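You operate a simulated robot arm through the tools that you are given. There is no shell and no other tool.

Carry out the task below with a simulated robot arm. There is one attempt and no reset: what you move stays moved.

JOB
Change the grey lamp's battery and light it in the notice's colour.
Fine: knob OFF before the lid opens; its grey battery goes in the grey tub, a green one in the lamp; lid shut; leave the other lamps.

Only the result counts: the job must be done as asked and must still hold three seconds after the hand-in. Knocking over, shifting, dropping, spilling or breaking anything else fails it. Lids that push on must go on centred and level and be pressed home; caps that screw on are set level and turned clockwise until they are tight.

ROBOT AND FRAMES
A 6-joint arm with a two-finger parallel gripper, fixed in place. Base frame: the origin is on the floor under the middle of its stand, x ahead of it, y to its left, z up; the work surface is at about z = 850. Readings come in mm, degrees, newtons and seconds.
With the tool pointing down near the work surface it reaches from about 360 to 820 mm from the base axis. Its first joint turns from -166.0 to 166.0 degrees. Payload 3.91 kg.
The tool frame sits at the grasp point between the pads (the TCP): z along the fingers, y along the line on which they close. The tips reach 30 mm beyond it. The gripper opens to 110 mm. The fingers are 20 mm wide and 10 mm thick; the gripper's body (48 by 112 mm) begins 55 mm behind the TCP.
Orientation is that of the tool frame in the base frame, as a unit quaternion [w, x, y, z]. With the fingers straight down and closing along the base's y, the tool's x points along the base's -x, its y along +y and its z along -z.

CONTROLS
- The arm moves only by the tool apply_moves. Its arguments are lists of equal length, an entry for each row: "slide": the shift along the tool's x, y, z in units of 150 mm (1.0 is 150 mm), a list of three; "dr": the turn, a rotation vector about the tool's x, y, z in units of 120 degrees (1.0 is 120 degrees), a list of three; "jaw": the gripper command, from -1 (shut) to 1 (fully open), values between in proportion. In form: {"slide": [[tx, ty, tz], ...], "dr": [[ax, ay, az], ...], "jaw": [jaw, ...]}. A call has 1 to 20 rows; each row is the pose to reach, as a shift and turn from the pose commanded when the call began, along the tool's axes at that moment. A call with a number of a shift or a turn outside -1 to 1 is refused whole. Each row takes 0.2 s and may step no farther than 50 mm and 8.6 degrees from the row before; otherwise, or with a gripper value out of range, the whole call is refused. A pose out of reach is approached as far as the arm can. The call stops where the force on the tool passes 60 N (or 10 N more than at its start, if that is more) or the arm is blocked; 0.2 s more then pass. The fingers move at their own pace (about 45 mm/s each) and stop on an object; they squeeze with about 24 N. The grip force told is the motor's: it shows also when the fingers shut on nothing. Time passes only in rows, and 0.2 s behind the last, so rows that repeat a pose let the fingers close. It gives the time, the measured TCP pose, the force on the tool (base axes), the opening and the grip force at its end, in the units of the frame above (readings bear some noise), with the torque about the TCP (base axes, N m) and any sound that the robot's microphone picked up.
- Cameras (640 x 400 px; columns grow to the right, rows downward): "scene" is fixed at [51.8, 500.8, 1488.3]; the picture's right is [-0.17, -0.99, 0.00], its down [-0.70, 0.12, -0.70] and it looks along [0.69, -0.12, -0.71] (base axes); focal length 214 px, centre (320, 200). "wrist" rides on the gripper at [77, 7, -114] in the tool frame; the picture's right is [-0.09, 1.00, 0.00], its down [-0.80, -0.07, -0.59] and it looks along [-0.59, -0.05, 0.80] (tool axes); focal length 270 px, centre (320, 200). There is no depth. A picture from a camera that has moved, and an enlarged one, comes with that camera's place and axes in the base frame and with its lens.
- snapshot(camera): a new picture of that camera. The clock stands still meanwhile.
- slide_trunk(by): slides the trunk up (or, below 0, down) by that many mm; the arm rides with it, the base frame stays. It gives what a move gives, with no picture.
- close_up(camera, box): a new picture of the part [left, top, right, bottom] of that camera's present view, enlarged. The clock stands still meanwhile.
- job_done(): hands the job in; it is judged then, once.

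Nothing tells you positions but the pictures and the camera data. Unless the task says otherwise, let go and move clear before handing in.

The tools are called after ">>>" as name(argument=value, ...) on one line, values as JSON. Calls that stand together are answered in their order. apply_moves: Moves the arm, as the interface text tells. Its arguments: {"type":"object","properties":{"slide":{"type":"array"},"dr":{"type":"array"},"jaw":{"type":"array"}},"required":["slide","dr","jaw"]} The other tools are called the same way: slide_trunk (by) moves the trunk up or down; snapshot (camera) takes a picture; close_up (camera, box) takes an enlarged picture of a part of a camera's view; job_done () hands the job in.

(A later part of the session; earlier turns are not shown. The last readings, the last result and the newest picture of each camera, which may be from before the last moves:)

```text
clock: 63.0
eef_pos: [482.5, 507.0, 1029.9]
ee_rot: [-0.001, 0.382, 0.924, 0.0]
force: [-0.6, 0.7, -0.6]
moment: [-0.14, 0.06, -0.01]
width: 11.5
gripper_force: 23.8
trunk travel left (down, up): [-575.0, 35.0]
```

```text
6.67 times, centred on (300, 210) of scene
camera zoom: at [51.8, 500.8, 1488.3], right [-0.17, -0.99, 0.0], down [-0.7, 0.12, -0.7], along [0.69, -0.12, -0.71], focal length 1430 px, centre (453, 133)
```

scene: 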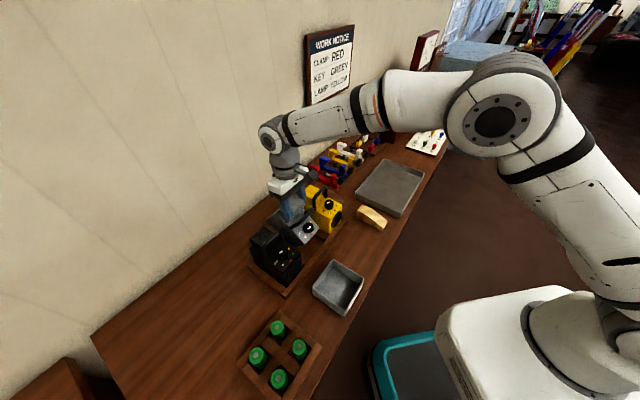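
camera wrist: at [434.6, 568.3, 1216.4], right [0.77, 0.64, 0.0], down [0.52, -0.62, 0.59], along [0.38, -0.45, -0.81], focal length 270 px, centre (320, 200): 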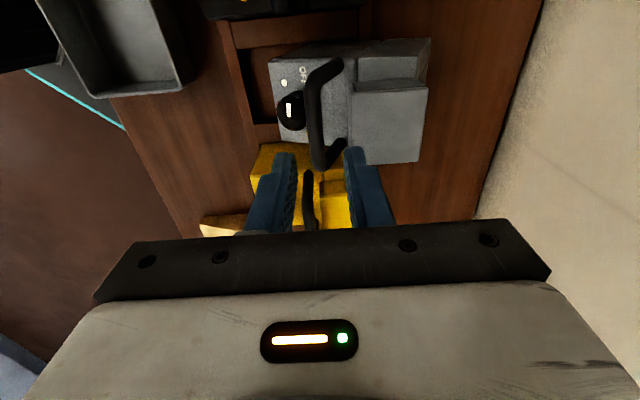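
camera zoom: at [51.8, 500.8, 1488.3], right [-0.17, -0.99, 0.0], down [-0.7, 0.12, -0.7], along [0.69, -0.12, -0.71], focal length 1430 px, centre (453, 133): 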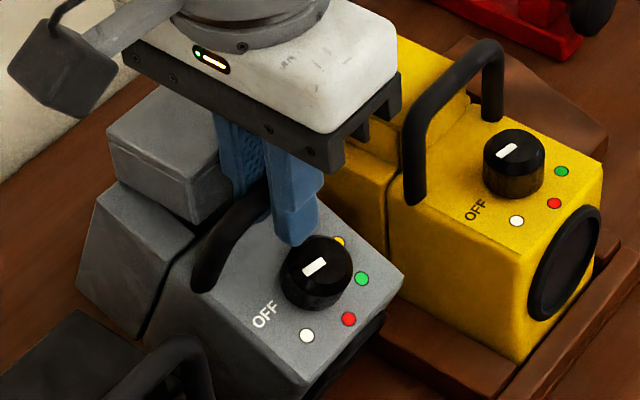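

The bar is gripped (11.5 mm). I'll lift the lamp slowly by its handle.

>>> apply_moves(slide=[[0, 0, -0.04], [0, 0, -0.08], [0, 0, -0.12], [0, 0, -0.16], [0, 0, -0.2], [0, 0, -0.25]], dr=[[0, 0, 0], [0, 0, 0], [0, 0, 0], [0, 0, 0], [0, 0, 0], [0, 0, 0]], jaw=[-1, -1, -1, -1, -1, -1])

>>> close_up(camera="scene", box=[255, 170, 345, 260])

>>> snapshot(camera="wrist")

```text
clock: 64.4
eef_pos: [482.2, 506.6, 1066.6]
ee_rot: [0.0, 0.381, 0.925, 0.0]
force: [0.1, 0.0, -6.3]
moment: [0.02, 0.01, 0.01]
width: 11.6
gripper_force: 23.8
trunk travel left (down, up): [-575.0, 35.0]
```

```text
4.44 times, centred on (300, 215) of scene
camera zoom: at [51.8, 500.8, 1488.3], right [-0.17, -0.99, 0.0], down [-0.7, 0.12, -0.7], along [0.69, -0.12, -0.71], focal length 953 px, centre (409, 133)
```

zoom: 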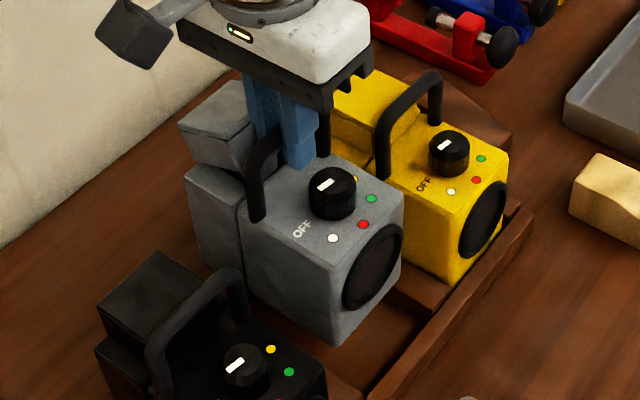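

```text
taken
camera wrist: at [431.1, 566.6, 1180.4], right [0.76, 0.64, 0.0], down [0.52, -0.62, 0.59], along [0.38, -0.45, -0.81], focal length 270 px, centre (320, 200)
```

wrist: 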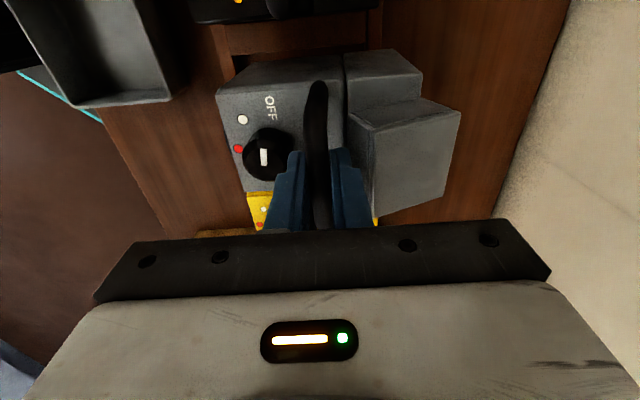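

The lamp hangs level from its handle with the lid a little open, weighing about 6.4 N. I'll shift it 19.6 mm inward and 1.5 mm sideways to sit above its slot, then lower most of the way.

>>> apply_moves(slide=[[0.005, -0.0436, 0], [0.01, -0.0871, 0], [0.01, -0.1307, 0], [0.01, -0.1307, 0.06], [0.01, -0.1307, 0.12], [0.01, -0.1307, 0.18], [0.01, -0.1307, 0.22]], dr=[[0, 0, 0], [0, 0, 0], [0, 0, 0], [0, 0, 0], [0, 0, 0], [0, 0, 0], [0, 0, 0]], jaw=[-1, -1, -1, -1, -1, -1, -1])

>>> close_up(camera="scene", box=[255, 180, 345, 270])

>>> snapshot(camera="wrist")

```text
clock: 66.0
eef_pos: [466.2, 492.8, 1035.3]
ee_rot: [0.0, 0.381, 0.925, 0.001]
force: [-3.3, -3.2, 4.3]
moment: [0.01, -0.04, 0.03]
width: 11.5
gripper_force: 23.9
trunk travel left (down, up): [-575.0, 35.0]
```

```text
4.44 times, centred on (300, 225) of scene
camera zoom: at [51.8, 500.8, 1488.3], right [-0.17, -0.99, 0.0], down [-0.7, 0.12, -0.7], along [0.69, -0.12, -0.71], focal length 953 px, centre (409, 89)
```

zoom: 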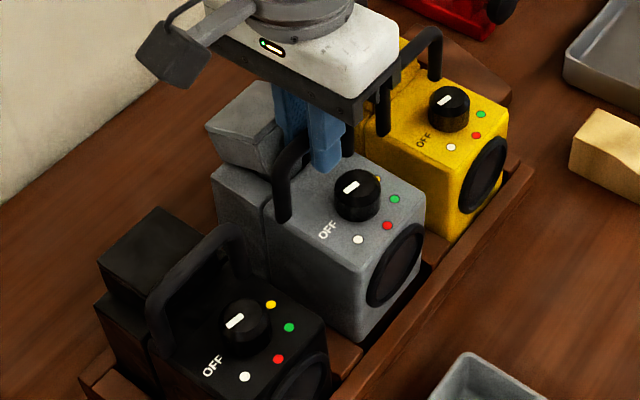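

```text
taken
camera wrist: at [415.4, 553.1, 1149.0], right [0.76, 0.64, 0.0], down [0.52, -0.62, 0.59], along [0.38, -0.45, -0.81], focal length 270 px, centre (320, 200)
```

wrist: 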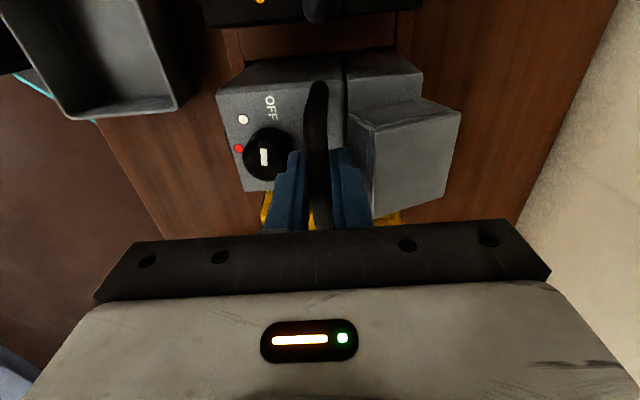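

The lamp touched about 12 mm above its seat and is being pushed inward, so its rear edge is catching the rear rail. I'll raise slightly, shift 4 mm further inward, and lower again.

>>> apply_moves(slide=[[0, 0, -0.03], [0, -0.0267, -0.03], [0, -0.0267, 0.0], [0, -0.0267, 0.03], [0, -0.0267, 0.05]], dr=[[0, 0, 0], [0, 0, 0], [0, 0, 0], [0, 0, 0], [0, 0, 0]], jaw=[-1, -1, -1, -1, -1])

>>> close_up(camera="scene", box=[255, 180, 345, 270])

>>> close_up(camera="wrist", box=[190, 20, 480, 230])

```text
clock: 67.2
eef_pos: [463.5, 491.7, 1025.3]
ee_rot: [0.0, 0.381, 0.925, 0.0]
force: [-0.7, -0.1, -4.9]
moment: [-0.05, 0.03, 0.04]
width: 11.6
gripper_force: 23.6
trunk travel left (down, up): [-575.0, 35.0]
```

```text
4.44 times, centred on (300, 225) of scene
camera zoom: at [51.8, 500.8, 1488.3], right [-0.17, -0.99, 0.0], down [-0.7, 0.12, -0.7], along [0.69, -0.12, -0.71], focal length 953 px, centre (409, 89)
```

zoom: 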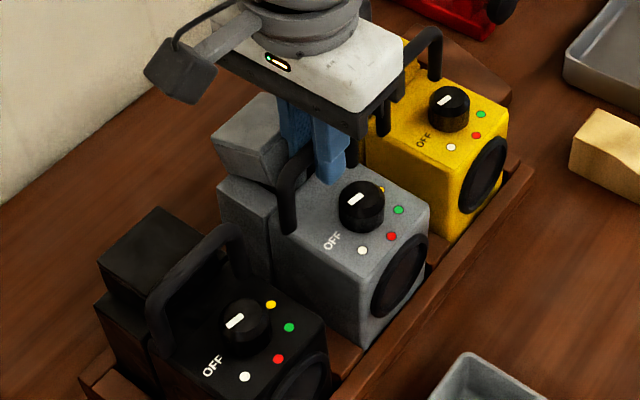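

```text
1.90 times, centred on (335, 125) of wrist
camera zoom: at [413.4, 551.2, 1139.3], right [0.76, 0.64, 0.0], down [0.52, -0.62, 0.59], along [0.38, -0.45, -0.81], focal length 515 px, centre (291, 343)
```

zoom: 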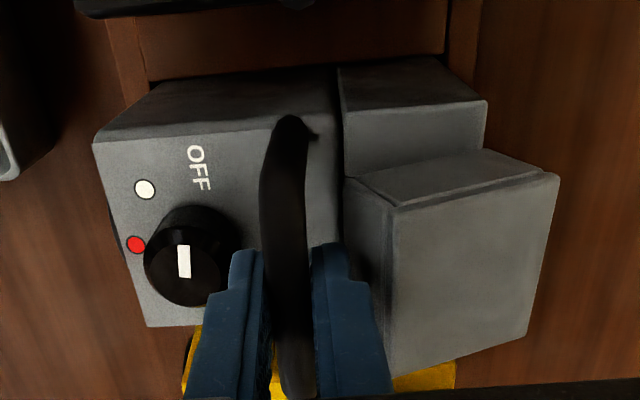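

It's going into the slot now. I'll lower the last few millimetres.

>>> apply_moves(slide=[[0, 0, 0.01], [0, 0, 0.02], [0, 0, 0.03]], dr=[[0, 0, 0], [0, 0, 0], [0, 0, 0]], jaw=[-1, -1, -1])

>>> close_up(camera="scene", box=[255, 180, 345, 270])

```text
clock: 68.0
eef_pos: [464.6, 490.2, 1021.5]
ee_rot: [0.0, 0.381, 0.924, 0.0]
force: [-0.4, 0.8, -5.4]
moment: [0.02, 0.04, 0.06]
width: 11.7
gripper_force: 24.2
trunk travel left (down, up): [-575.0, 35.0]
```

```text
4.44 times, centred on (300, 225) of scene
camera zoom: at [51.8, 500.8, 1488.3], right [-0.17, -0.99, 0.0], down [-0.7, 0.12, -0.7], along [0.69, -0.12, -0.71], focal length 953 px, centre (409, 89)
```

zoom: 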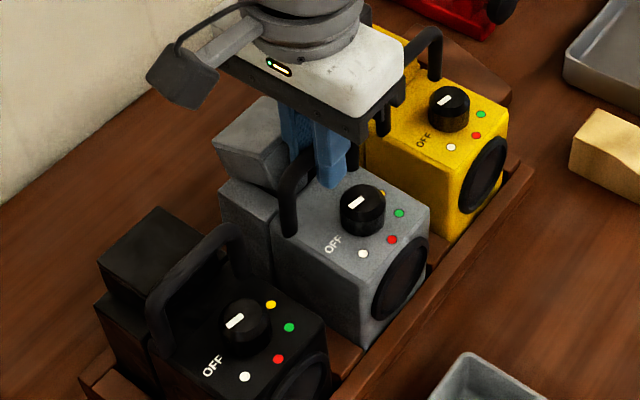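

>>> apply_moves(slide=[[0, 0, 0.01], [0, 0, 0.02], [0, 0, 0.03], [0, 0, 0.04]], dr=[[0, 0, 0], [0, 0, 0], [0, 0, 0], [0, 0, 0]], jaw=[-1, -1, -1, -1])

>>> close_up(camera="scene", box=[255, 180, 345, 270])

```text
clock: 69.0
eef_pos: [464.3, 491.7, 1018.1]
ee_rot: [0.001, 0.381, 0.924, 0.003]
force: [6.7, 6.1, 14.1]
moment: [-0.07, -0.16, -0.06]
width: 11.8
gripper_force: 24.4
trunk travel left (down, up): [-575.0, 35.0]
```

```text
4.44 times, centred on (300, 225) of scene
camera zoom: at [51.8, 500.8, 1488.3], right [-0.17, -0.99, 0.0], down [-0.7, 0.12, -0.7], along [0.69, -0.12, -0.71], focal length 953 px, centre (409, 89)
```

zoom: 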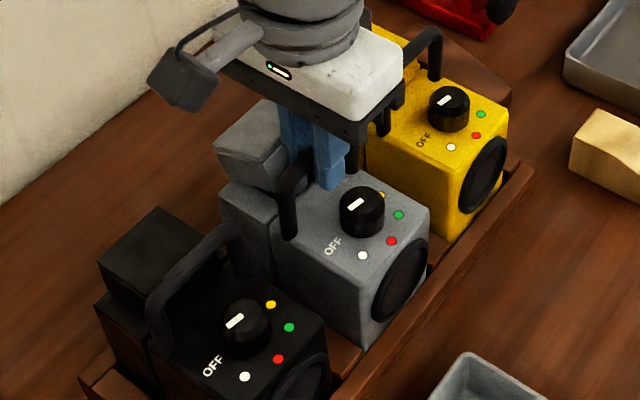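

The lamp is on its seat now. I'll open, rise clear and inspect.

>>> apply_moves(slide=[[0, 0, -0.01], [0, 0, -0.01], [0, 0, -0.01], [0, 0, -0.15], [0, 0, -0.35], [0, 0, -0.6]], dr=[[0, 0, 0], [0, 0, 0], [0, 0, 0], [0, 0, 0], [0, 0, 0], [0, 0, 0]], jaw=[-0.8, -0.55, -0.55, -0.55, -0.55, -0.55])

>>> close_up(camera="scene", box=[255, 190, 345, 280])

>>> close_up(camera="scene", box=[275, 195, 315, 235])

>>> snapshot(camera="wrist")

```text
clock: 70.4
eef_pos: [462.6, 489.7, 1106.3]
ee_rot: [-0.001, 0.381, 0.924, 0.001]
force: [-0.3, -0.4, -0.4]
moment: [0.03, -0.04, 0.0]
width: 24.4
gripper_force: 0.2
trunk travel left (down, up): [-575.0, 35.0]
```

```text
4.44 times, centred on (300, 235) of scene
camera zoom: at [51.8, 500.8, 1488.3], right [-0.17, -0.99, 0.0], down [-0.7, 0.12, -0.7], along [0.69, -0.12, -0.71], focal length 953 px, centre (409, 44)
```

zoom: 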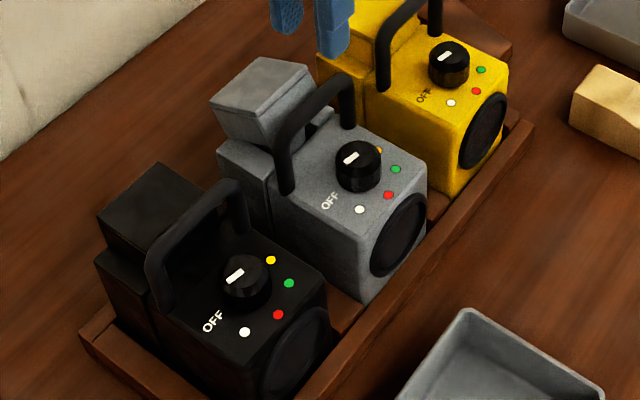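

```text
10.00 times, centred on (295, 215) of scene
camera zoom: at [51.8, 500.8, 1488.3], right [-0.17, -0.99, 0.0], down [-0.7, 0.12, -0.7], along [0.69, -0.12, -0.71], focal length 2145 px, centre (570, 50)
```

zoom: 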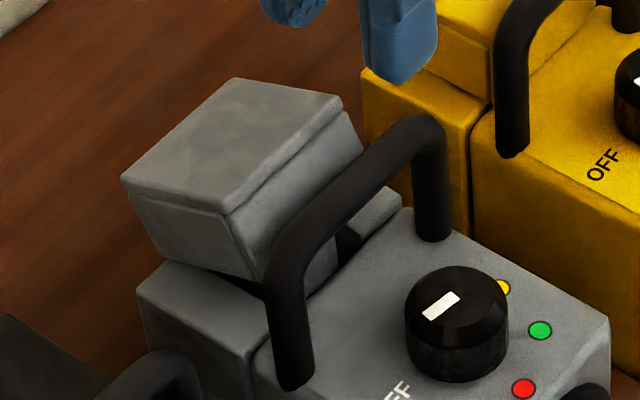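

```text
taken
camera wrist: at [413.2, 550.1, 1220.3], right [0.76, 0.64, 0.0], down [0.52, -0.62, 0.59], along [0.38, -0.45, -0.81], focal length 270 px, centre (320, 200)
```

wrist: 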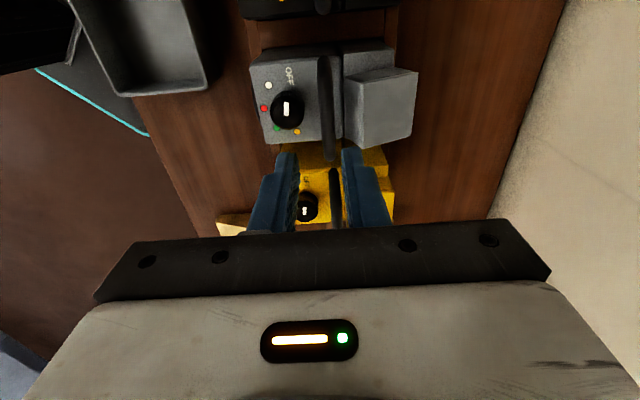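

The lamp sits back in its slot with the lid held about 20° open by hinge friction, and the other lamps are untouched. Next I'll regrip the lid with the tool leaning inward 12°, so I can swing it well past 45° within reach. First I turn back.

>>> apply_moves(slide=[[-0.0017, 0.0183, 0.003], [-0.0034, 0.0366, 0.005], [-0.0051, 0.0549, 0.008], [-0.0068, 0.0732, 0.011], [-0.0085, 0.0915, 0.014], [-0.0102, 0.1098, 0.017], [-0.0119, 0.1281, 0.02], [-0.0136, 0.1464, 0.023], [-0.0153, 0.1647, 0.026], [-0.017, 0.183, 0.028], [-0.0187, 0.2013, 0.03]], dr=[[0, 0, -0.0682], [0, 0, -0.1364], [0, 0, -0.2045], [0, 0, -0.2727], [0, 0, -0.3409], [0, 0, -0.4091], [0, 0, -0.4773], [0, 0, -0.5455], [0, 0, -0.6136], [0, 0, -0.6818], [0, 0, -0.75]], jaw=[-0.5, -0.4, -0.3, -0.1, 0.1, 0.3, 0.4, 0.4, 0.4, 0.4, 0.4])

>>> close_up(camera="wrist", box=[220, 0, 420, 180])

```text
clock: 72.8
eef_pos: [486.9, 509.9, 1103.0]
ee_rot: [0.001, -0.385, 0.923, 0.001]
force: [-0.1, -0.7, 0.6]
moment: [0.02, -0.04, 0.01]
width: 77.0
gripper_force: 0.0
trunk travel left (down, up): [-575.0, 35.0]
```

```text
2.22 times, centred on (320, 90) of wrist
camera zoom: at [427.7, 461.2, 1215.1], right [-0.65, 0.76, 0.0], down [0.61, 0.52, 0.6], along [0.45, 0.39, -0.8], focal length 601 px, centre (320, 444)
```

zoom: 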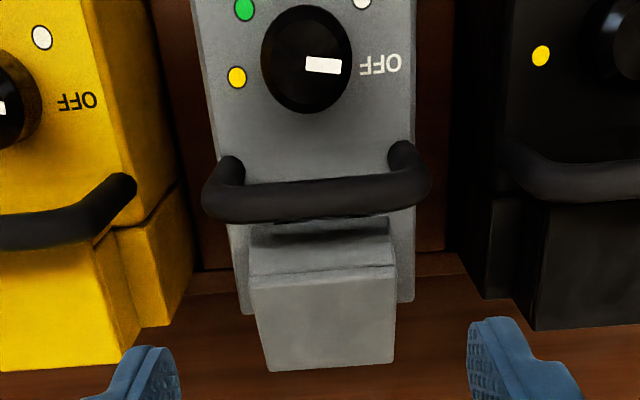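

>>> apply_moves(slide=[[0.001, 0.0053, 0.02], [0.002, 0.0053, 0.045], [0.0033, 0.0053, 0.064]], dr=[[0, -0.0333, 0], [0, -0.0667, 0], [0, -0.1, 0]], jaw=[0.4, 0.4, 0.4])

>>> apply_moves(slide=[[0, 0, 0.12], [0, 0, 0.24], [0, 0, 0.36], [0, 0, 0.48], [0, 0, 0.58], [0, 0, 0.63], [0, 0, 0.66]], dr=[[0, 0, 0], [0, 0, 0], [0, 0, 0], [0, 0, 0], [0, 0, 0], [0, 0, 0], [0, 0, 0]], jaw=[0.4, 0.4, 0.4, 0.4, 0.4, 0.4, 0.4])

>>> close_up(camera="wrist", box=[200, 60, 440, 230])

>>> close_up(camera="scene", box=[270, 185, 330, 245])

```text
clock: 73.6
eef_pos: [486.3, 509.5, 1092.4]
ee_rot: [0.098, -0.382, 0.918, 0.041]
force: [0.7, 0.3, -0.1]
moment: [0.0, 0.02, -0.01]
width: 77.0
gripper_force: 0.1
trunk travel left (down, up): [-575.0, 35.0]
```

```text
clock: 75.2
eef_pos: [500.1, 525.2, 994.3]
ee_rot: [0.097, -0.382, 0.918, 0.04]
force: [-0.7, 0.1, 1.3]
moment: [0.02, 0.0, -0.03]
width: 76.8
gripper_force: 0.1
trunk travel left (down, up): [-575.0, 35.0]
```

```text
2.35 times, centred on (320, 145) of wrist
camera zoom: at [425.5, 460.2, 1090.1], right [-0.65, 0.76, 0.02], down [0.52, 0.42, 0.75], along [0.56, 0.49, -0.66], focal length 636 px, centre (320, 329)
```

zoom: 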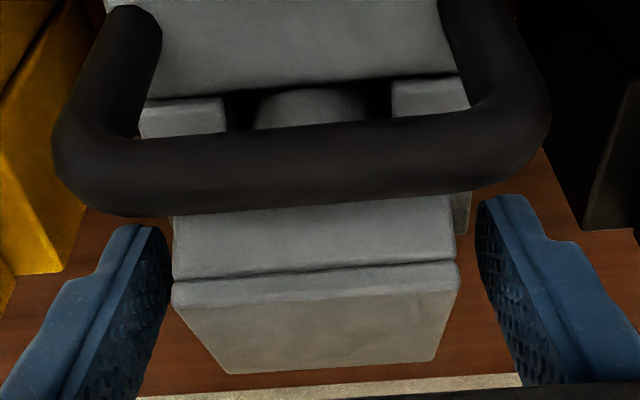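

```text
6.67 times, centred on (300, 215) of scene
camera zoom: at [51.8, 500.8, 1488.3], right [-0.17, -0.99, 0.0], down [-0.7, 0.12, -0.7], along [0.69, -0.12, -0.71], focal length 1430 px, centre (453, 100)
```

zoom: 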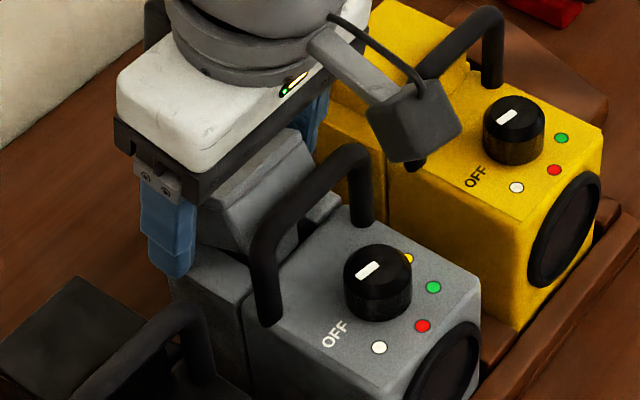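

I can see the battery in its well under the lid. Fingers are in position, so I'll close on the lid.

>>> apply_moves(slide=[[0, -0.003, 0], [0, -0.003, 0], [0, -0.003, 0], [0, -0.003, 0]], dr=[[0, 0, 0], [0, 0, 0], [0, 0, 0], [0, 0, 0]], jaw=[0.1, 0, -0.3, -0.3])

>>> close_up(camera="wrist", box=[200, 60, 440, 230])

```text
clock: 76.2
eef_pos: [501.6, 525.6, 995.1]
ee_rot: [0.098, -0.382, 0.918, 0.041]
force: [-1.1, 1.1, -0.4]
moment: [-0.06, -0.03, -0.06]
width: 54.3
gripper_force: 24.2
trunk travel left (down, up): [-575.0, 35.0]
```

```text
2.35 times, centred on (320, 145) of wrist
camera zoom: at [425.6, 460.1, 1090.3], right [-0.65, 0.76, 0.02], down [0.52, 0.42, 0.75], along [0.56, 0.49, -0.66], focal length 636 px, centre (320, 329)
```

zoom: 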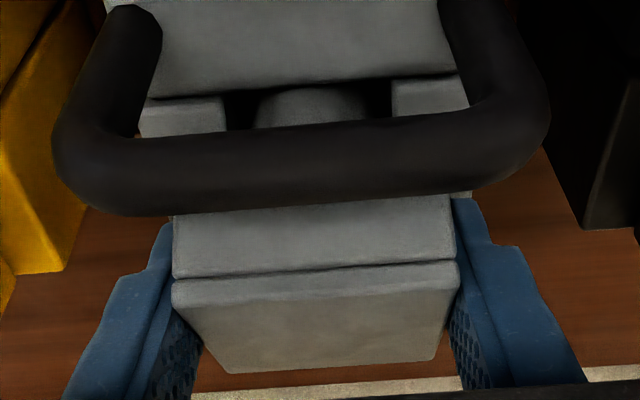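

>>> apply_moves(slide=[[-0.0113, 0, -0.0028], [-0.0227, 0, -0.0051], [-0.0343, 0, -0.0068], [-0.0459, 0, -0.0081], [-0.0575, 0, -0.0088], [-0.0691, 0, -0.0091]], dr=[[0, 0.02083, 0], [0, 0.04167, 0], [0, 0.0625, 0], [0, 0.08333, 0], [0, 0.10417, 0], [0, 0.125, 0]], jaw=[-0.3, -0.3, -0.3, -0.3, -0.3, -0.3])

>>> close_up(camera="wrist", box=[200, 30, 440, 230])

>>> close_up(camera="scene", box=[270, 185, 330, 245])

```text
clock: 77.6
eef_pos: [507.9, 532.0, 998.6]
ee_rot: [-0.024, -0.384, 0.923, -0.009]
force: [0.1, 1.0, 4.6]
moment: [-0.15, -0.3, -0.04]
width: 53.7
gripper_force: 23.5
trunk travel left (down, up): [-575.0, 35.0]
```

```text
2.00 times, centred on (320, 130) of wrist
camera zoom: at [452.4, 487.0, 1116.4], right [-0.64, 0.76, 0.0], down [0.64, 0.54, 0.55], along [0.42, 0.35, -0.83], focal length 541 px, centre (320, 340)
```

zoom: 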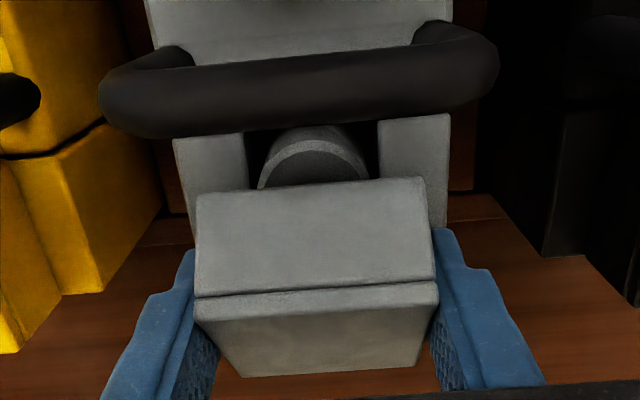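

```text
6.67 times, centred on (300, 215) of scene
camera zoom: at [51.8, 500.8, 1488.3], right [-0.17, -0.99, 0.0], down [-0.7, 0.12, -0.7], along [0.69, -0.12, -0.71], focal length 1430 px, centre (453, 100)
```

zoom: 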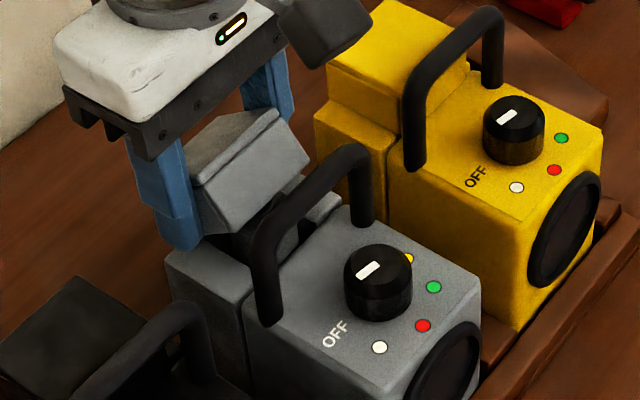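

Lid at about 35° with the lamp steady and the grey battery in view. I'll continue another 12°.

>>> apply_moves(slide=[[-0.0113, 0, -0.0028], [-0.0227, 0, -0.0055], [-0.0343, 0, -0.0075], [-0.0459, 0, -0.0095], [-0.055, 0, -0.0105]], dr=[[0, 0.02083, 0], [0, 0.04167, 0], [0, 0.0625, 0], [0, 0.08333, 0], [0, 0.1, 0]], jaw=[-0.3, -0.3, -0.3, -0.3, -0.3])

>>> close_up(camera="wrist", box=[200, 30, 440, 230])

>>> close_up(camera="scene", box=[270, 185, 330, 245])

```text
clock: 78.8
eef_pos: [514.7, 538.4, 1000.4]
ee_rot: [-0.12, -0.381, 0.916, -0.048]
force: [3.9, 3.5, 3.6]
moment: [0.13, -0.22, -0.13]
width: 53.7
gripper_force: 23.5
trunk travel left (down, up): [-575.0, 35.0]
```

```text
2.00 times, centred on (320, 130) of wrist
camera zoom: at [476.8, 511.6, 1129.7], right [-0.65, 0.76, -0.02], down [0.7, 0.61, 0.37], along [0.29, 0.22, -0.93], focal length 541 px, centre (320, 340)
```

zoom: 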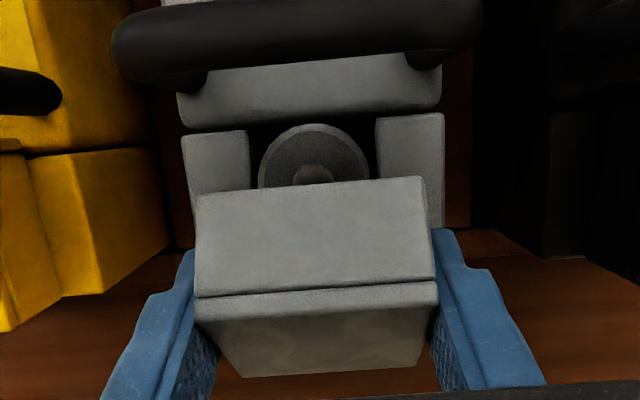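

```text
6.67 times, centred on (300, 215) of scene
camera zoom: at [51.8, 500.8, 1488.3], right [-0.17, -0.99, 0.0], down [-0.7, 0.12, -0.7], along [0.69, -0.12, -0.71], focal length 1430 px, centre (453, 100)
```

zoom: 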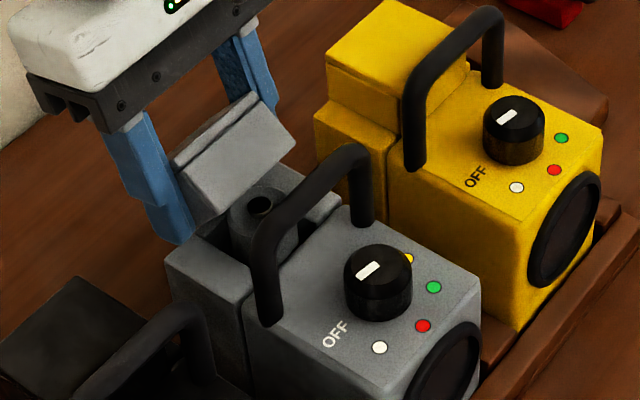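

Lid at about 47° with the battery in clear view. I'll release, bring the tool back to vertical while rising, and see whether the lid holds.

>>> apply_moves(slide=[[0, 0, 0], [0, 0, 0], [0, 0, 0], [0.0162, 0, -0.0647], [0.0323, 0, -0.1294], [0.0807, 0, -0.3235], [0.1291, 0, -0.5176], [0.1613, 0, -0.647]], dr=[[0, 0, 0], [0, 0, 0], [0, 0, 0], [0, -0.0585, 0], [0, -0.1233, 0], [0, -0.1233, 0], [0, -0.1233, 0], [0, -0.1233, 0]], jaw=[0, 0.3, 0.4, 0.4, 0.4, 0.4, 0.4, 0.4])

>>> close_up(camera="scene", box=[270, 185, 330, 245])

>>> close_up(camera="wrist", box=[220, 0, 420, 180])

```text
clock: 80.6
eef_pos: [514.6, 537.4, 1100.1]
ee_rot: [-0.001, -0.384, 0.923, 0.0]
force: [-0.3, -0.6, 0.0]
moment: [0.01, 0.01, -0.03]
width: 76.8
gripper_force: 0.0
trunk travel left (down, up): [-575.0, 35.0]
```

```text
6.67 times, centred on (300, 215) of scene
camera zoom: at [51.8, 500.8, 1488.3], right [-0.17, -0.99, 0.0], down [-0.7, 0.12, -0.7], along [0.69, -0.12, -0.71], focal length 1430 px, centre (453, 100)
```

zoom: 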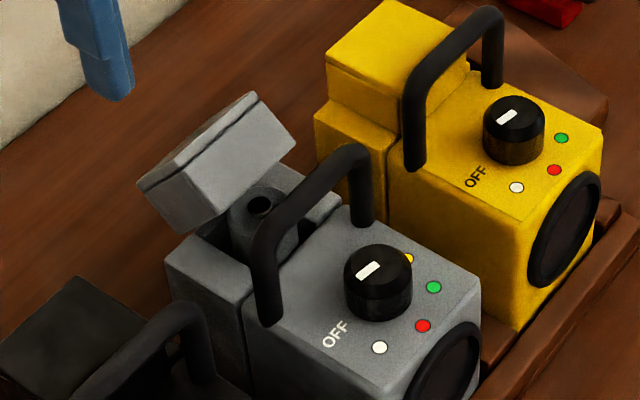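

```text
2.22 times, centred on (320, 90) of wrist
camera zoom: at [455.3, 489.0, 1214.5], right [-0.64, 0.76, 0.0], down [0.62, 0.52, 0.59], along [0.45, 0.38, -0.81], focal length 601 px, centre (320, 444)
```

zoom: 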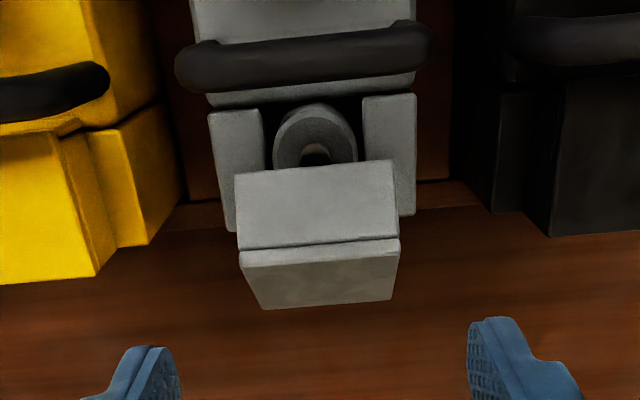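

The lid holds at about 47°. To push it upright I'll turn the gripper 90° with the jaws wide open, and lower only the outer finger between the handle bar and the lid's front edge.

>>> apply_moves(slide=[[0.058, 0.0005, 0], [0.116, 0.001, 0], [0.174, 0.0015, 0], [0.232, 0.002, 0], [0.29, 0.0025, 0], [0.348, 0.003, 0], [0.406, 0.0035, 0], [0.464, 0.004, 0], [0.522, 0.0045, 0], [0.58, 0.005, 0], [0.638, 0.0055, 0], [0.696, 0.006, 0]], dr=[[0, 0, 0.0625], [0, 0, 0.125], [0, 0, 0.1875], [0, 0, 0.25], [0, 0, 0.3125], [0, 0, 0.375], [0, 0, 0.4375], [0, 0, 0.5], [0, 0, 0.5625], [0, 0, 0.625], [0, 0, 0.6875], [0, 0, 0.75]], jaw=[0.5, 0.6, 0.7, 0.8, 0.9, 1, 1, 1, 1, 1, 1, 1])

>>> snapshot(camera="wrist")

>>> close_up(camera="scene", box=[260, 170, 350, 260])

```text
clock: 83.2
eef_pos: [440.2, 465.0, 1100.4]
ee_rot: [-0.001, 0.383, 0.924, 0.0]
force: [-0.8, 0.2, 0.3]
moment: [0.02, -0.03, -0.02]
width: 109.9
gripper_force: 0.0
trunk travel left (down, up): [-575.0, 35.0]
```

```text
taken
camera wrist: at [389.7, 525.4, 1214.2], right [0.77, 0.64, 0.0], down [0.52, -0.62, 0.59], along [0.38, -0.46, -0.81], focal length 270 px, centre (320, 200)
```

wrist: 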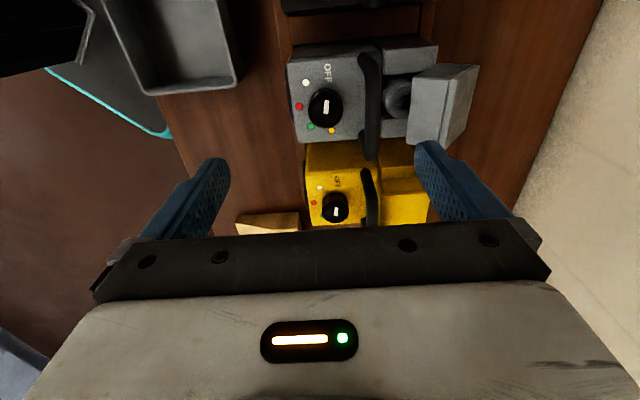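

```text
4.44 times, centred on (305, 215) of scene
camera zoom: at [51.8, 500.8, 1488.3], right [-0.17, -0.99, 0.0], down [-0.7, 0.12, -0.7], along [0.69, -0.12, -0.71], focal length 953 px, centre (387, 133)
```

zoom: 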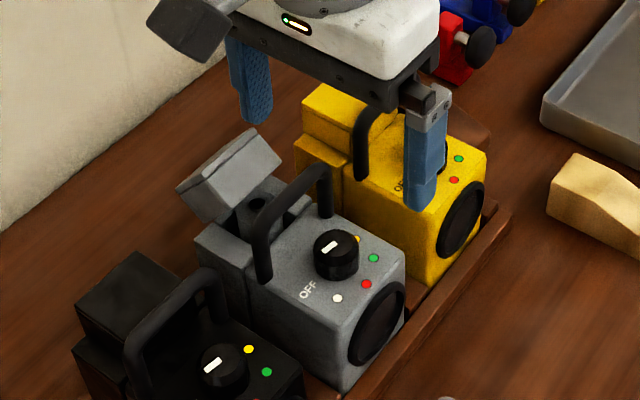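

>>> close_up(camera="wrist", box=[340, 30, 490, 160])

```text
3.08 times, centred on (415, 95) of wrist
camera zoom: at [389.7, 525.4, 1214.2], right [0.77, 0.64, 0.0], down [0.52, -0.62, 0.59], along [0.38, -0.46, -0.81], focal length 832 px, centre (28, 523)
```

zoom: 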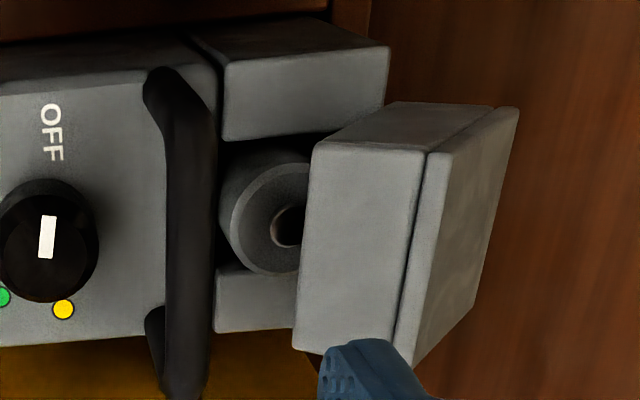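

The finger will pass midway through the 27 mm gap (bar's outer face 686, lid edge 713). I'll descend with the tip ending above the battery top.

>>> apply_moves(slide=[[0, 0, 0.12], [0, 0, 0.24], [0, 0, 0.36], [0, 0, 0.46], [0, 0, 0.54]], dr=[[0, 0, 0], [0, 0, 0], [0, 0, 0], [0, 0, 0], [0, 0, 0]], jaw=[1, 1, 1, 1, 1])

>>> close_up(camera="scene", box=[265, 185, 335, 255])

>>> close_up(camera="wrist", box=[320, 60, 520, 230])

```text
clock: 84.4
eef_pos: [440.9, 465.6, 1018.8]
ee_rot: [-0.001, 0.381, 0.924, 0.0]
force: [0.3, -0.2, 0.2]
moment: [-0.01, 0.01, -0.02]
width: 110.2
gripper_force: 0.0
trunk travel left (down, up): [-575.0, 35.0]
```

```text
5.71 times, centred on (300, 220) of scene
camera zoom: at [51.8, 500.8, 1488.3], right [-0.17, -0.99, 0.0], down [-0.7, 0.12, -0.7], along [0.69, -0.12, -0.71], focal length 1226 px, centre (434, 86)
```

zoom: 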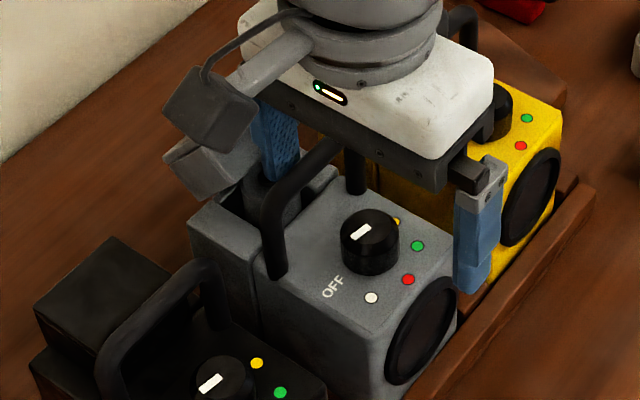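

```text
2.35 times, centred on (420, 145) of wrist
camera zoom: at [390.1, 525.8, 1132.5], right [0.76, 0.64, 0.0], down [0.52, -0.61, 0.59], along [0.38, -0.46, -0.8], focal length 636 px, centre (85, 329)
```

zoom: 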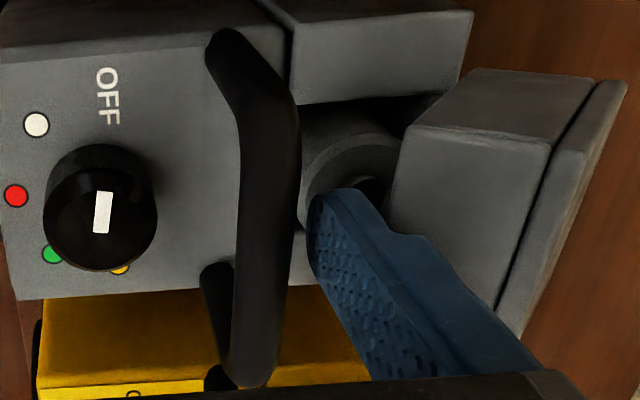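

The finger is in the gap without contact. Now I push outward gently to rotate the lid up.

>>> apply_moves(slide=[[0, 0.033, 0], [0, 0.067, 0], [0, 0.1, 0], [0, 0.133, 0]], dr=[[0, 0, 0], [0, 0, 0], [0, 0, 0], [0, 0, 0]], jaw=[1, 1, 1, 1])

>>> close_up(camera="scene", box=[265, 185, 335, 255])

>>> close_up(camera="wrist", box=[320, 60, 520, 230])

```text
clock: 85.4
eef_pos: [456.0, 478.6, 1018.5]
ee_rot: [-0.001, 0.381, 0.925, -0.001]
force: [-0.4, -0.4, 0.2]
moment: [0.0, -0.04, 0.03]
width: 110.0
gripper_force: 0.0
trunk travel left (down, up): [-575.0, 35.0]
```

```text
5.71 times, centred on (300, 220) of scene
camera zoom: at [51.8, 500.8, 1488.3], right [-0.17, -0.99, 0.0], down [-0.7, 0.12, -0.7], along [0.69, -0.12, -0.71], focal length 1226 px, centre (434, 86)
```

zoom: 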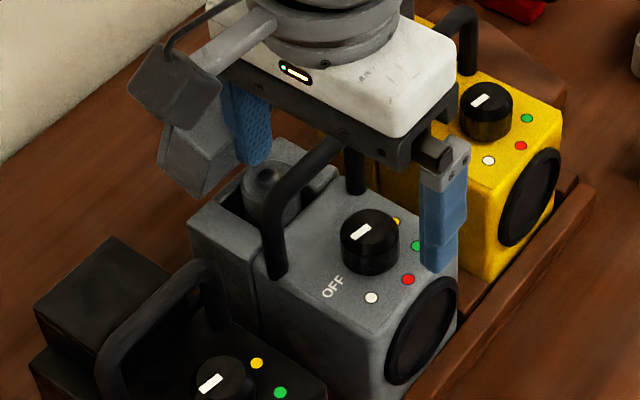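

```text
2.35 times, centred on (420, 145) of wrist
camera zoom: at [404.9, 539.5, 1132.5], right [0.76, 0.64, 0.0], down [0.52, -0.61, 0.59], along [0.38, -0.45, -0.8], focal length 636 px, centre (85, 329)
```

zoom: 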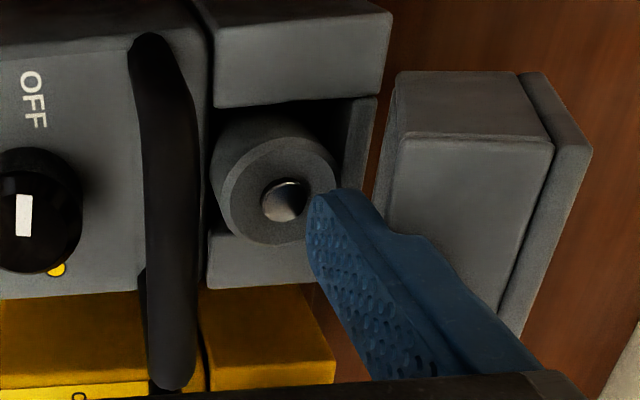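

>>> apply_moves(slide=[[0, 0.025, 0], [0, 0.05, 0], [0, 0.075, 0], [0, 0.1, 0], [0, 0.12, 0]], dr=[[0, 0, 0], [0, 0, 0], [0, 0, 0], [0, 0, 0], [0, 0, 0]], jaw=[1, 1, 1, 1, 1])

>>> close_up(camera="scene", box=[265, 185, 335, 255])

>>> close_up(camera="wrist", box=[320, 60, 520, 230])

```text
clock: 86.6
eef_pos: [466.3, 491.7, 1019.4]
ee_rot: [-0.001, 0.381, 0.924, -0.002]
force: [-0.5, -0.2, 0.9]
moment: [-0.02, 0.01, 0.03]
width: 109.9
gripper_force: 0.0
trunk travel left (down, up): [-575.0, 35.0]
```

```text
5.71 times, centred on (300, 220) of scene
camera zoom: at [51.8, 500.8, 1488.3], right [-0.17, -0.99, 0.0], down [-0.7, 0.12, -0.7], along [0.69, -0.12, -0.71], focal length 1226 px, centre (434, 86)
```

zoom: 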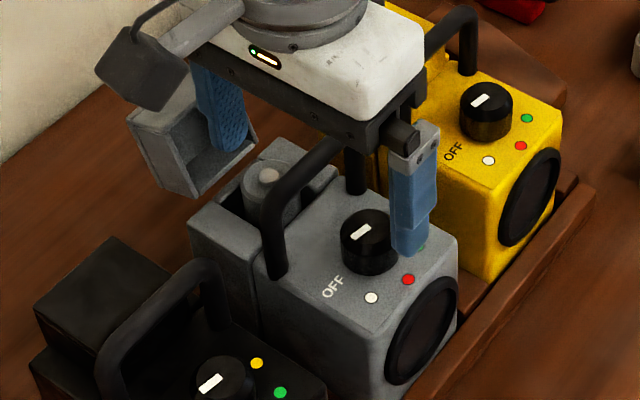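

```text
2.35 times, centred on (420, 145) of wrist
camera zoom: at [416.9, 552.0, 1132.6], right [0.76, 0.64, 0.0], down [0.52, -0.61, 0.59], along [0.38, -0.45, -0.81], focal length 636 px, centre (85, 329)
```

zoom: 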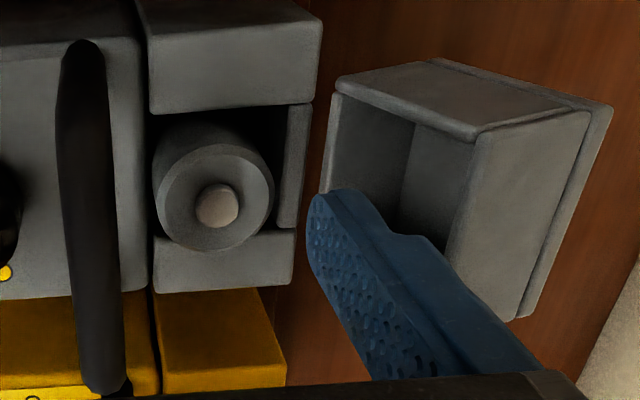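

The lid is now fully open (about 100°), showing its hollow inside, and the battery stands free in its well. I'll raise the finger out and check the lid stays.

>>> apply_moves(slide=[[0, -0.02, -0.02], [0, -0.03, -0.15], [0, -0.03, -0.35], [0, -0.03, -0.55]], dr=[[0, 0, 0], [0, 0, 0], [0, 0, 0], [0, 0, 0]], jaw=[1, 1, 1, 1])

>>> snapshot(camera="wrist")

>>> close_up(camera="wrist", box=[340, 20, 480, 150])

>>> close_up(camera="scene", box=[265, 190, 325, 250])

```text
clock: 87.6
eef_pos: [462.8, 489.2, 1101.2]
ee_rot: [-0.001, 0.381, 0.925, -0.001]
force: [-0.7, 0.5, 0.6]
moment: [0.03, 0.01, -0.01]
width: 110.1
gripper_force: 0.1
trunk travel left (down, up): [-575.0, 35.0]
```

```text
taken
camera wrist: at [413.5, 549.4, 1215.7], right [0.76, 0.64, 0.0], down [0.52, -0.61, 0.59], along [0.38, -0.45, -0.8], focal length 270 px, centre (320, 200)
```

wrist: 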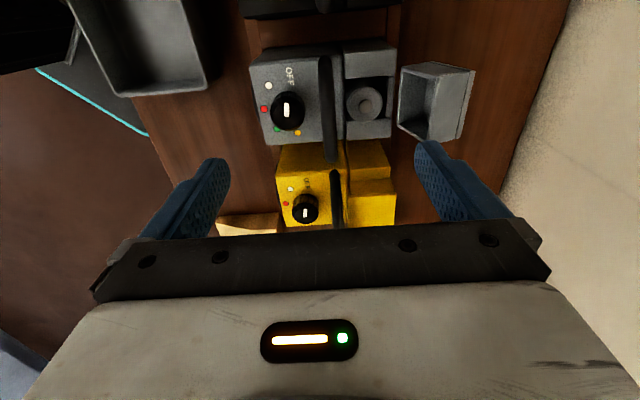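

```text
3.08 times, centred on (410, 85) of wrist
camera zoom: at [413.5, 549.4, 1215.7], right [0.76, 0.64, 0.0], down [0.52, -0.61, 0.59], along [0.38, -0.45, -0.8], focal length 832 px, centre (43, 554)
```

zoom: 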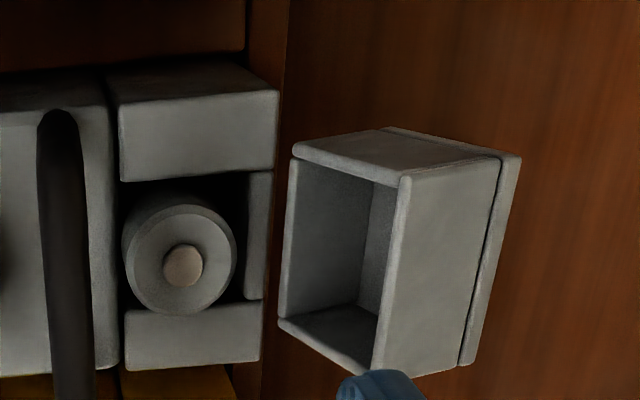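

```text
6.67 times, centred on (295, 220) of scene
camera zoom: at [51.8, 500.8, 1488.3], right [-0.17, -0.99, 0.0], down [-0.7, 0.12, -0.7], along [0.69, -0.12, -0.71], focal length 1430 px, centre (487, 67)
```

zoom: 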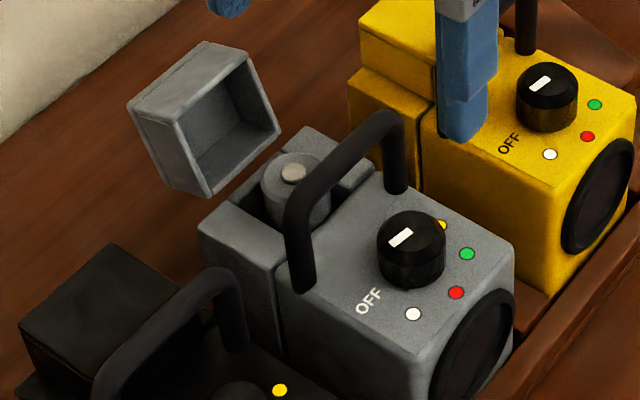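

The lid stays open at about 105°. The grey battery is about 30 mm across at radial 715, lateral 17, top near z = 971, sitting 13 mm above the ledge. I'll turn back and take it across its sides.

>>> apply_moves(slide=[[-0.0009, 0.0256, 0], [-0.0018, 0.0513, 0], [-0.0027, 0.0769, 0], [-0.0036, 0.1025, 0], [-0.0045, 0.1282, 0], [-0.0055, 0.1538, 0], [-0.0064, 0.1795, 0], [-0.0073, 0.2051, 0], [-0.0082, 0.2307, 0], [-0.0091, 0.2564, 0], [-0.01, 0.282, 0]], dr=[[0, 0, -0.0682], [0, 0, -0.1364], [0, 0, -0.2045], [0, 0, -0.2727], [0, 0, -0.3409], [0, 0, -0.4091], [0, 0, -0.4773], [0, 0, -0.5455], [0, 0, -0.6136], [0, 0, -0.6818], [0, 0, -0.75]], jaw=[0.8, 0.6, 0.4, 0.2, 0, -0.09, -0.09, -0.09, -0.09, -0.09, -0.09])

>>> close_up(camera="wrist", box=[230, 50, 410, 200])

```text
clock: 90.0
eef_pos: [495.5, 518.4, 1101.6]
ee_rot: [-0.001, -0.385, 0.923, 0.0]
force: [-0.5, 0.5, 0.2]
moment: [0.03, 0.04, -0.02]
width: 50.2
gripper_force: 0.0
trunk travel left (down, up): [-575.0, 35.0]
```

```text
2.67 times, centred on (320, 125) of wrist
camera zoom: at [436.5, 469.5, 1215.1], right [-0.65, 0.76, 0.0], down [0.62, 0.52, 0.59], along [0.45, 0.38, -0.81], focal length 721 px, centre (320, 400)
```

zoom: 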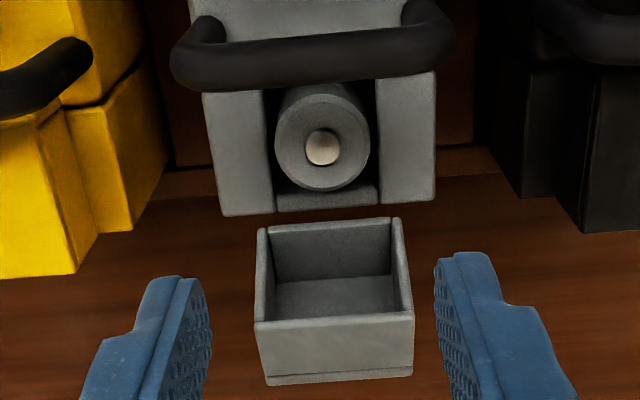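

>>> apply_moves(slide=[[0.018, 0.0073, 0.1], [0.018, 0.0073, 0.25], [0.018, 0.0073, 0.4], [0.018, 0.0073, 0.55], [0.018, 0.0073, 0.67], [0.018, 0.0073, 0.72], [0.018, 0.0073, 0.742]], dr=[[0, 0, 0], [0, 0, 0], [0, 0, 0], [0, 0, 0], [0, 0, 0], [0, 0, 0], [0, 0, 0]], jaw=[-0.09, -0.09, -0.09, -0.09, -0.09, -0.09, -0.09])

>>> close_up(camera="wrist", box=[230, 80, 410, 230])

>>> close_up(camera="scene", box=[265, 185, 325, 245])

```text
clock: 91.6
eef_pos: [493.2, 516.3, 989.5]
ee_rot: [-0.001, -0.384, 0.923, 0.001]
force: [-0.1, 0.2, 0.1]
moment: [0.03, -0.02, -0.01]
width: 50.1
gripper_force: 0.1
trunk travel left (down, up): [-575.0, 35.0]
```

```text
2.67 times, centred on (320, 155) of wrist
camera zoom: at [433.0, 467.8, 1103.6], right [-0.64, 0.76, 0.0], down [0.62, 0.52, 0.59], along [0.45, 0.38, -0.81], focal length 721 px, centre (320, 320)
```

zoom: 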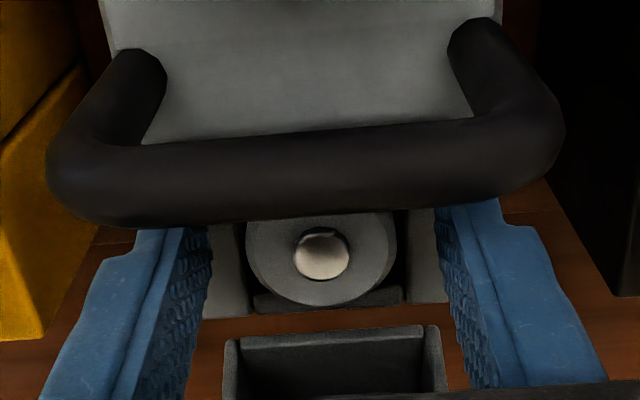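

```text
6.67 times, centred on (295, 215) of scene
camera zoom: at [51.8, 500.8, 1488.3], right [-0.17, -0.99, 0.0], down [-0.7, 0.12, -0.7], along [0.69, -0.12, -0.71], focal length 1430 px, centre (487, 100)
```

zoom: 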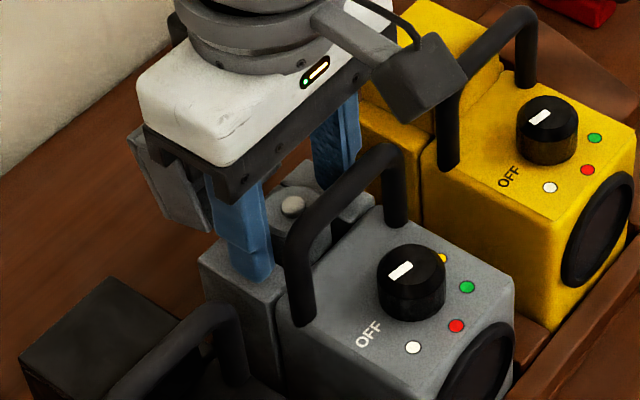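

The battery is centred between the fingers. I'll close and lift a little.

>>> apply_moves(slide=[[0, 0, 0], [0, 0, 0], [0, 0, 0], [0, 0, 0], [0, 0, -0.03], [0, 0, -0.07], [0, 0, -0.12]], dr=[[0, 0, 0], [0, 0, 0], [0, 0, 0], [0, 0, 0], [0, 0, 0], [0, 0, 0], [0, 0, 0]], jaw=[-0.3, -0.6, -1, -1, -1, -1, -1])

>>> close_up(camera="wrist", box=[230, 80, 410, 230])

>>> close_up(camera="scene", box=[265, 185, 325, 245])

```text
clock: 93.2
eef_pos: [492.5, 517.9, 1008.7]
ee_rot: [-0.001, -0.384, 0.923, 0.001]
force: [0.3, 0.2, -0.9]
moment: [0.01, -0.02, -0.01]
width: 30.6
gripper_force: 23.5
trunk travel left (down, up): [-575.0, 35.0]
```

```text
2.67 times, centred on (320, 155) of wrist
camera zoom: at [433.0, 468.1, 1122.1], right [-0.64, 0.76, 0.0], down [0.62, 0.52, 0.59], along [0.45, 0.38, -0.81], focal length 721 px, centre (320, 320)
```

zoom: 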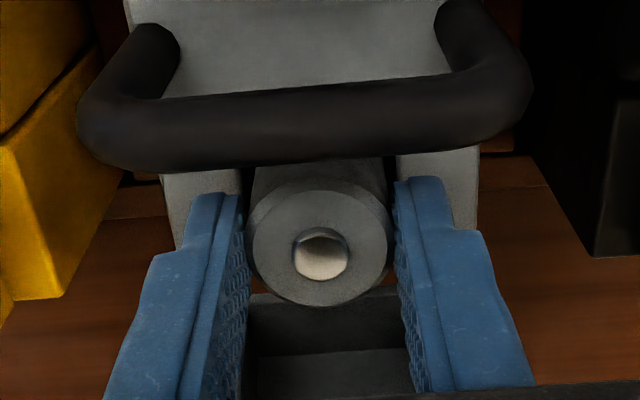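

```text
6.67 times, centred on (295, 215) of scene
camera zoom: at [51.8, 500.8, 1488.3], right [-0.17, -0.99, 0.0], down [-0.7, 0.12, -0.7], along [0.69, -0.12, -0.71], focal length 1430 px, centre (487, 100)
```

zoom: 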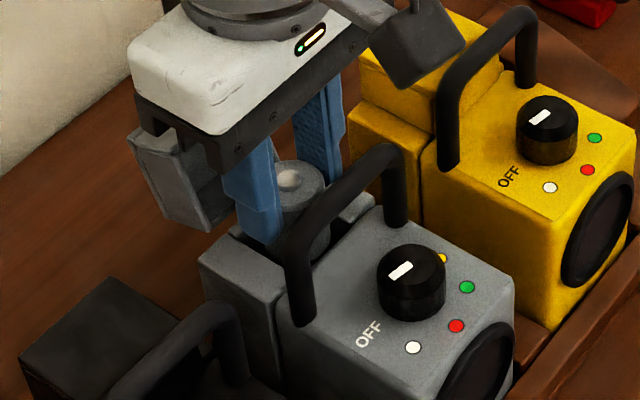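

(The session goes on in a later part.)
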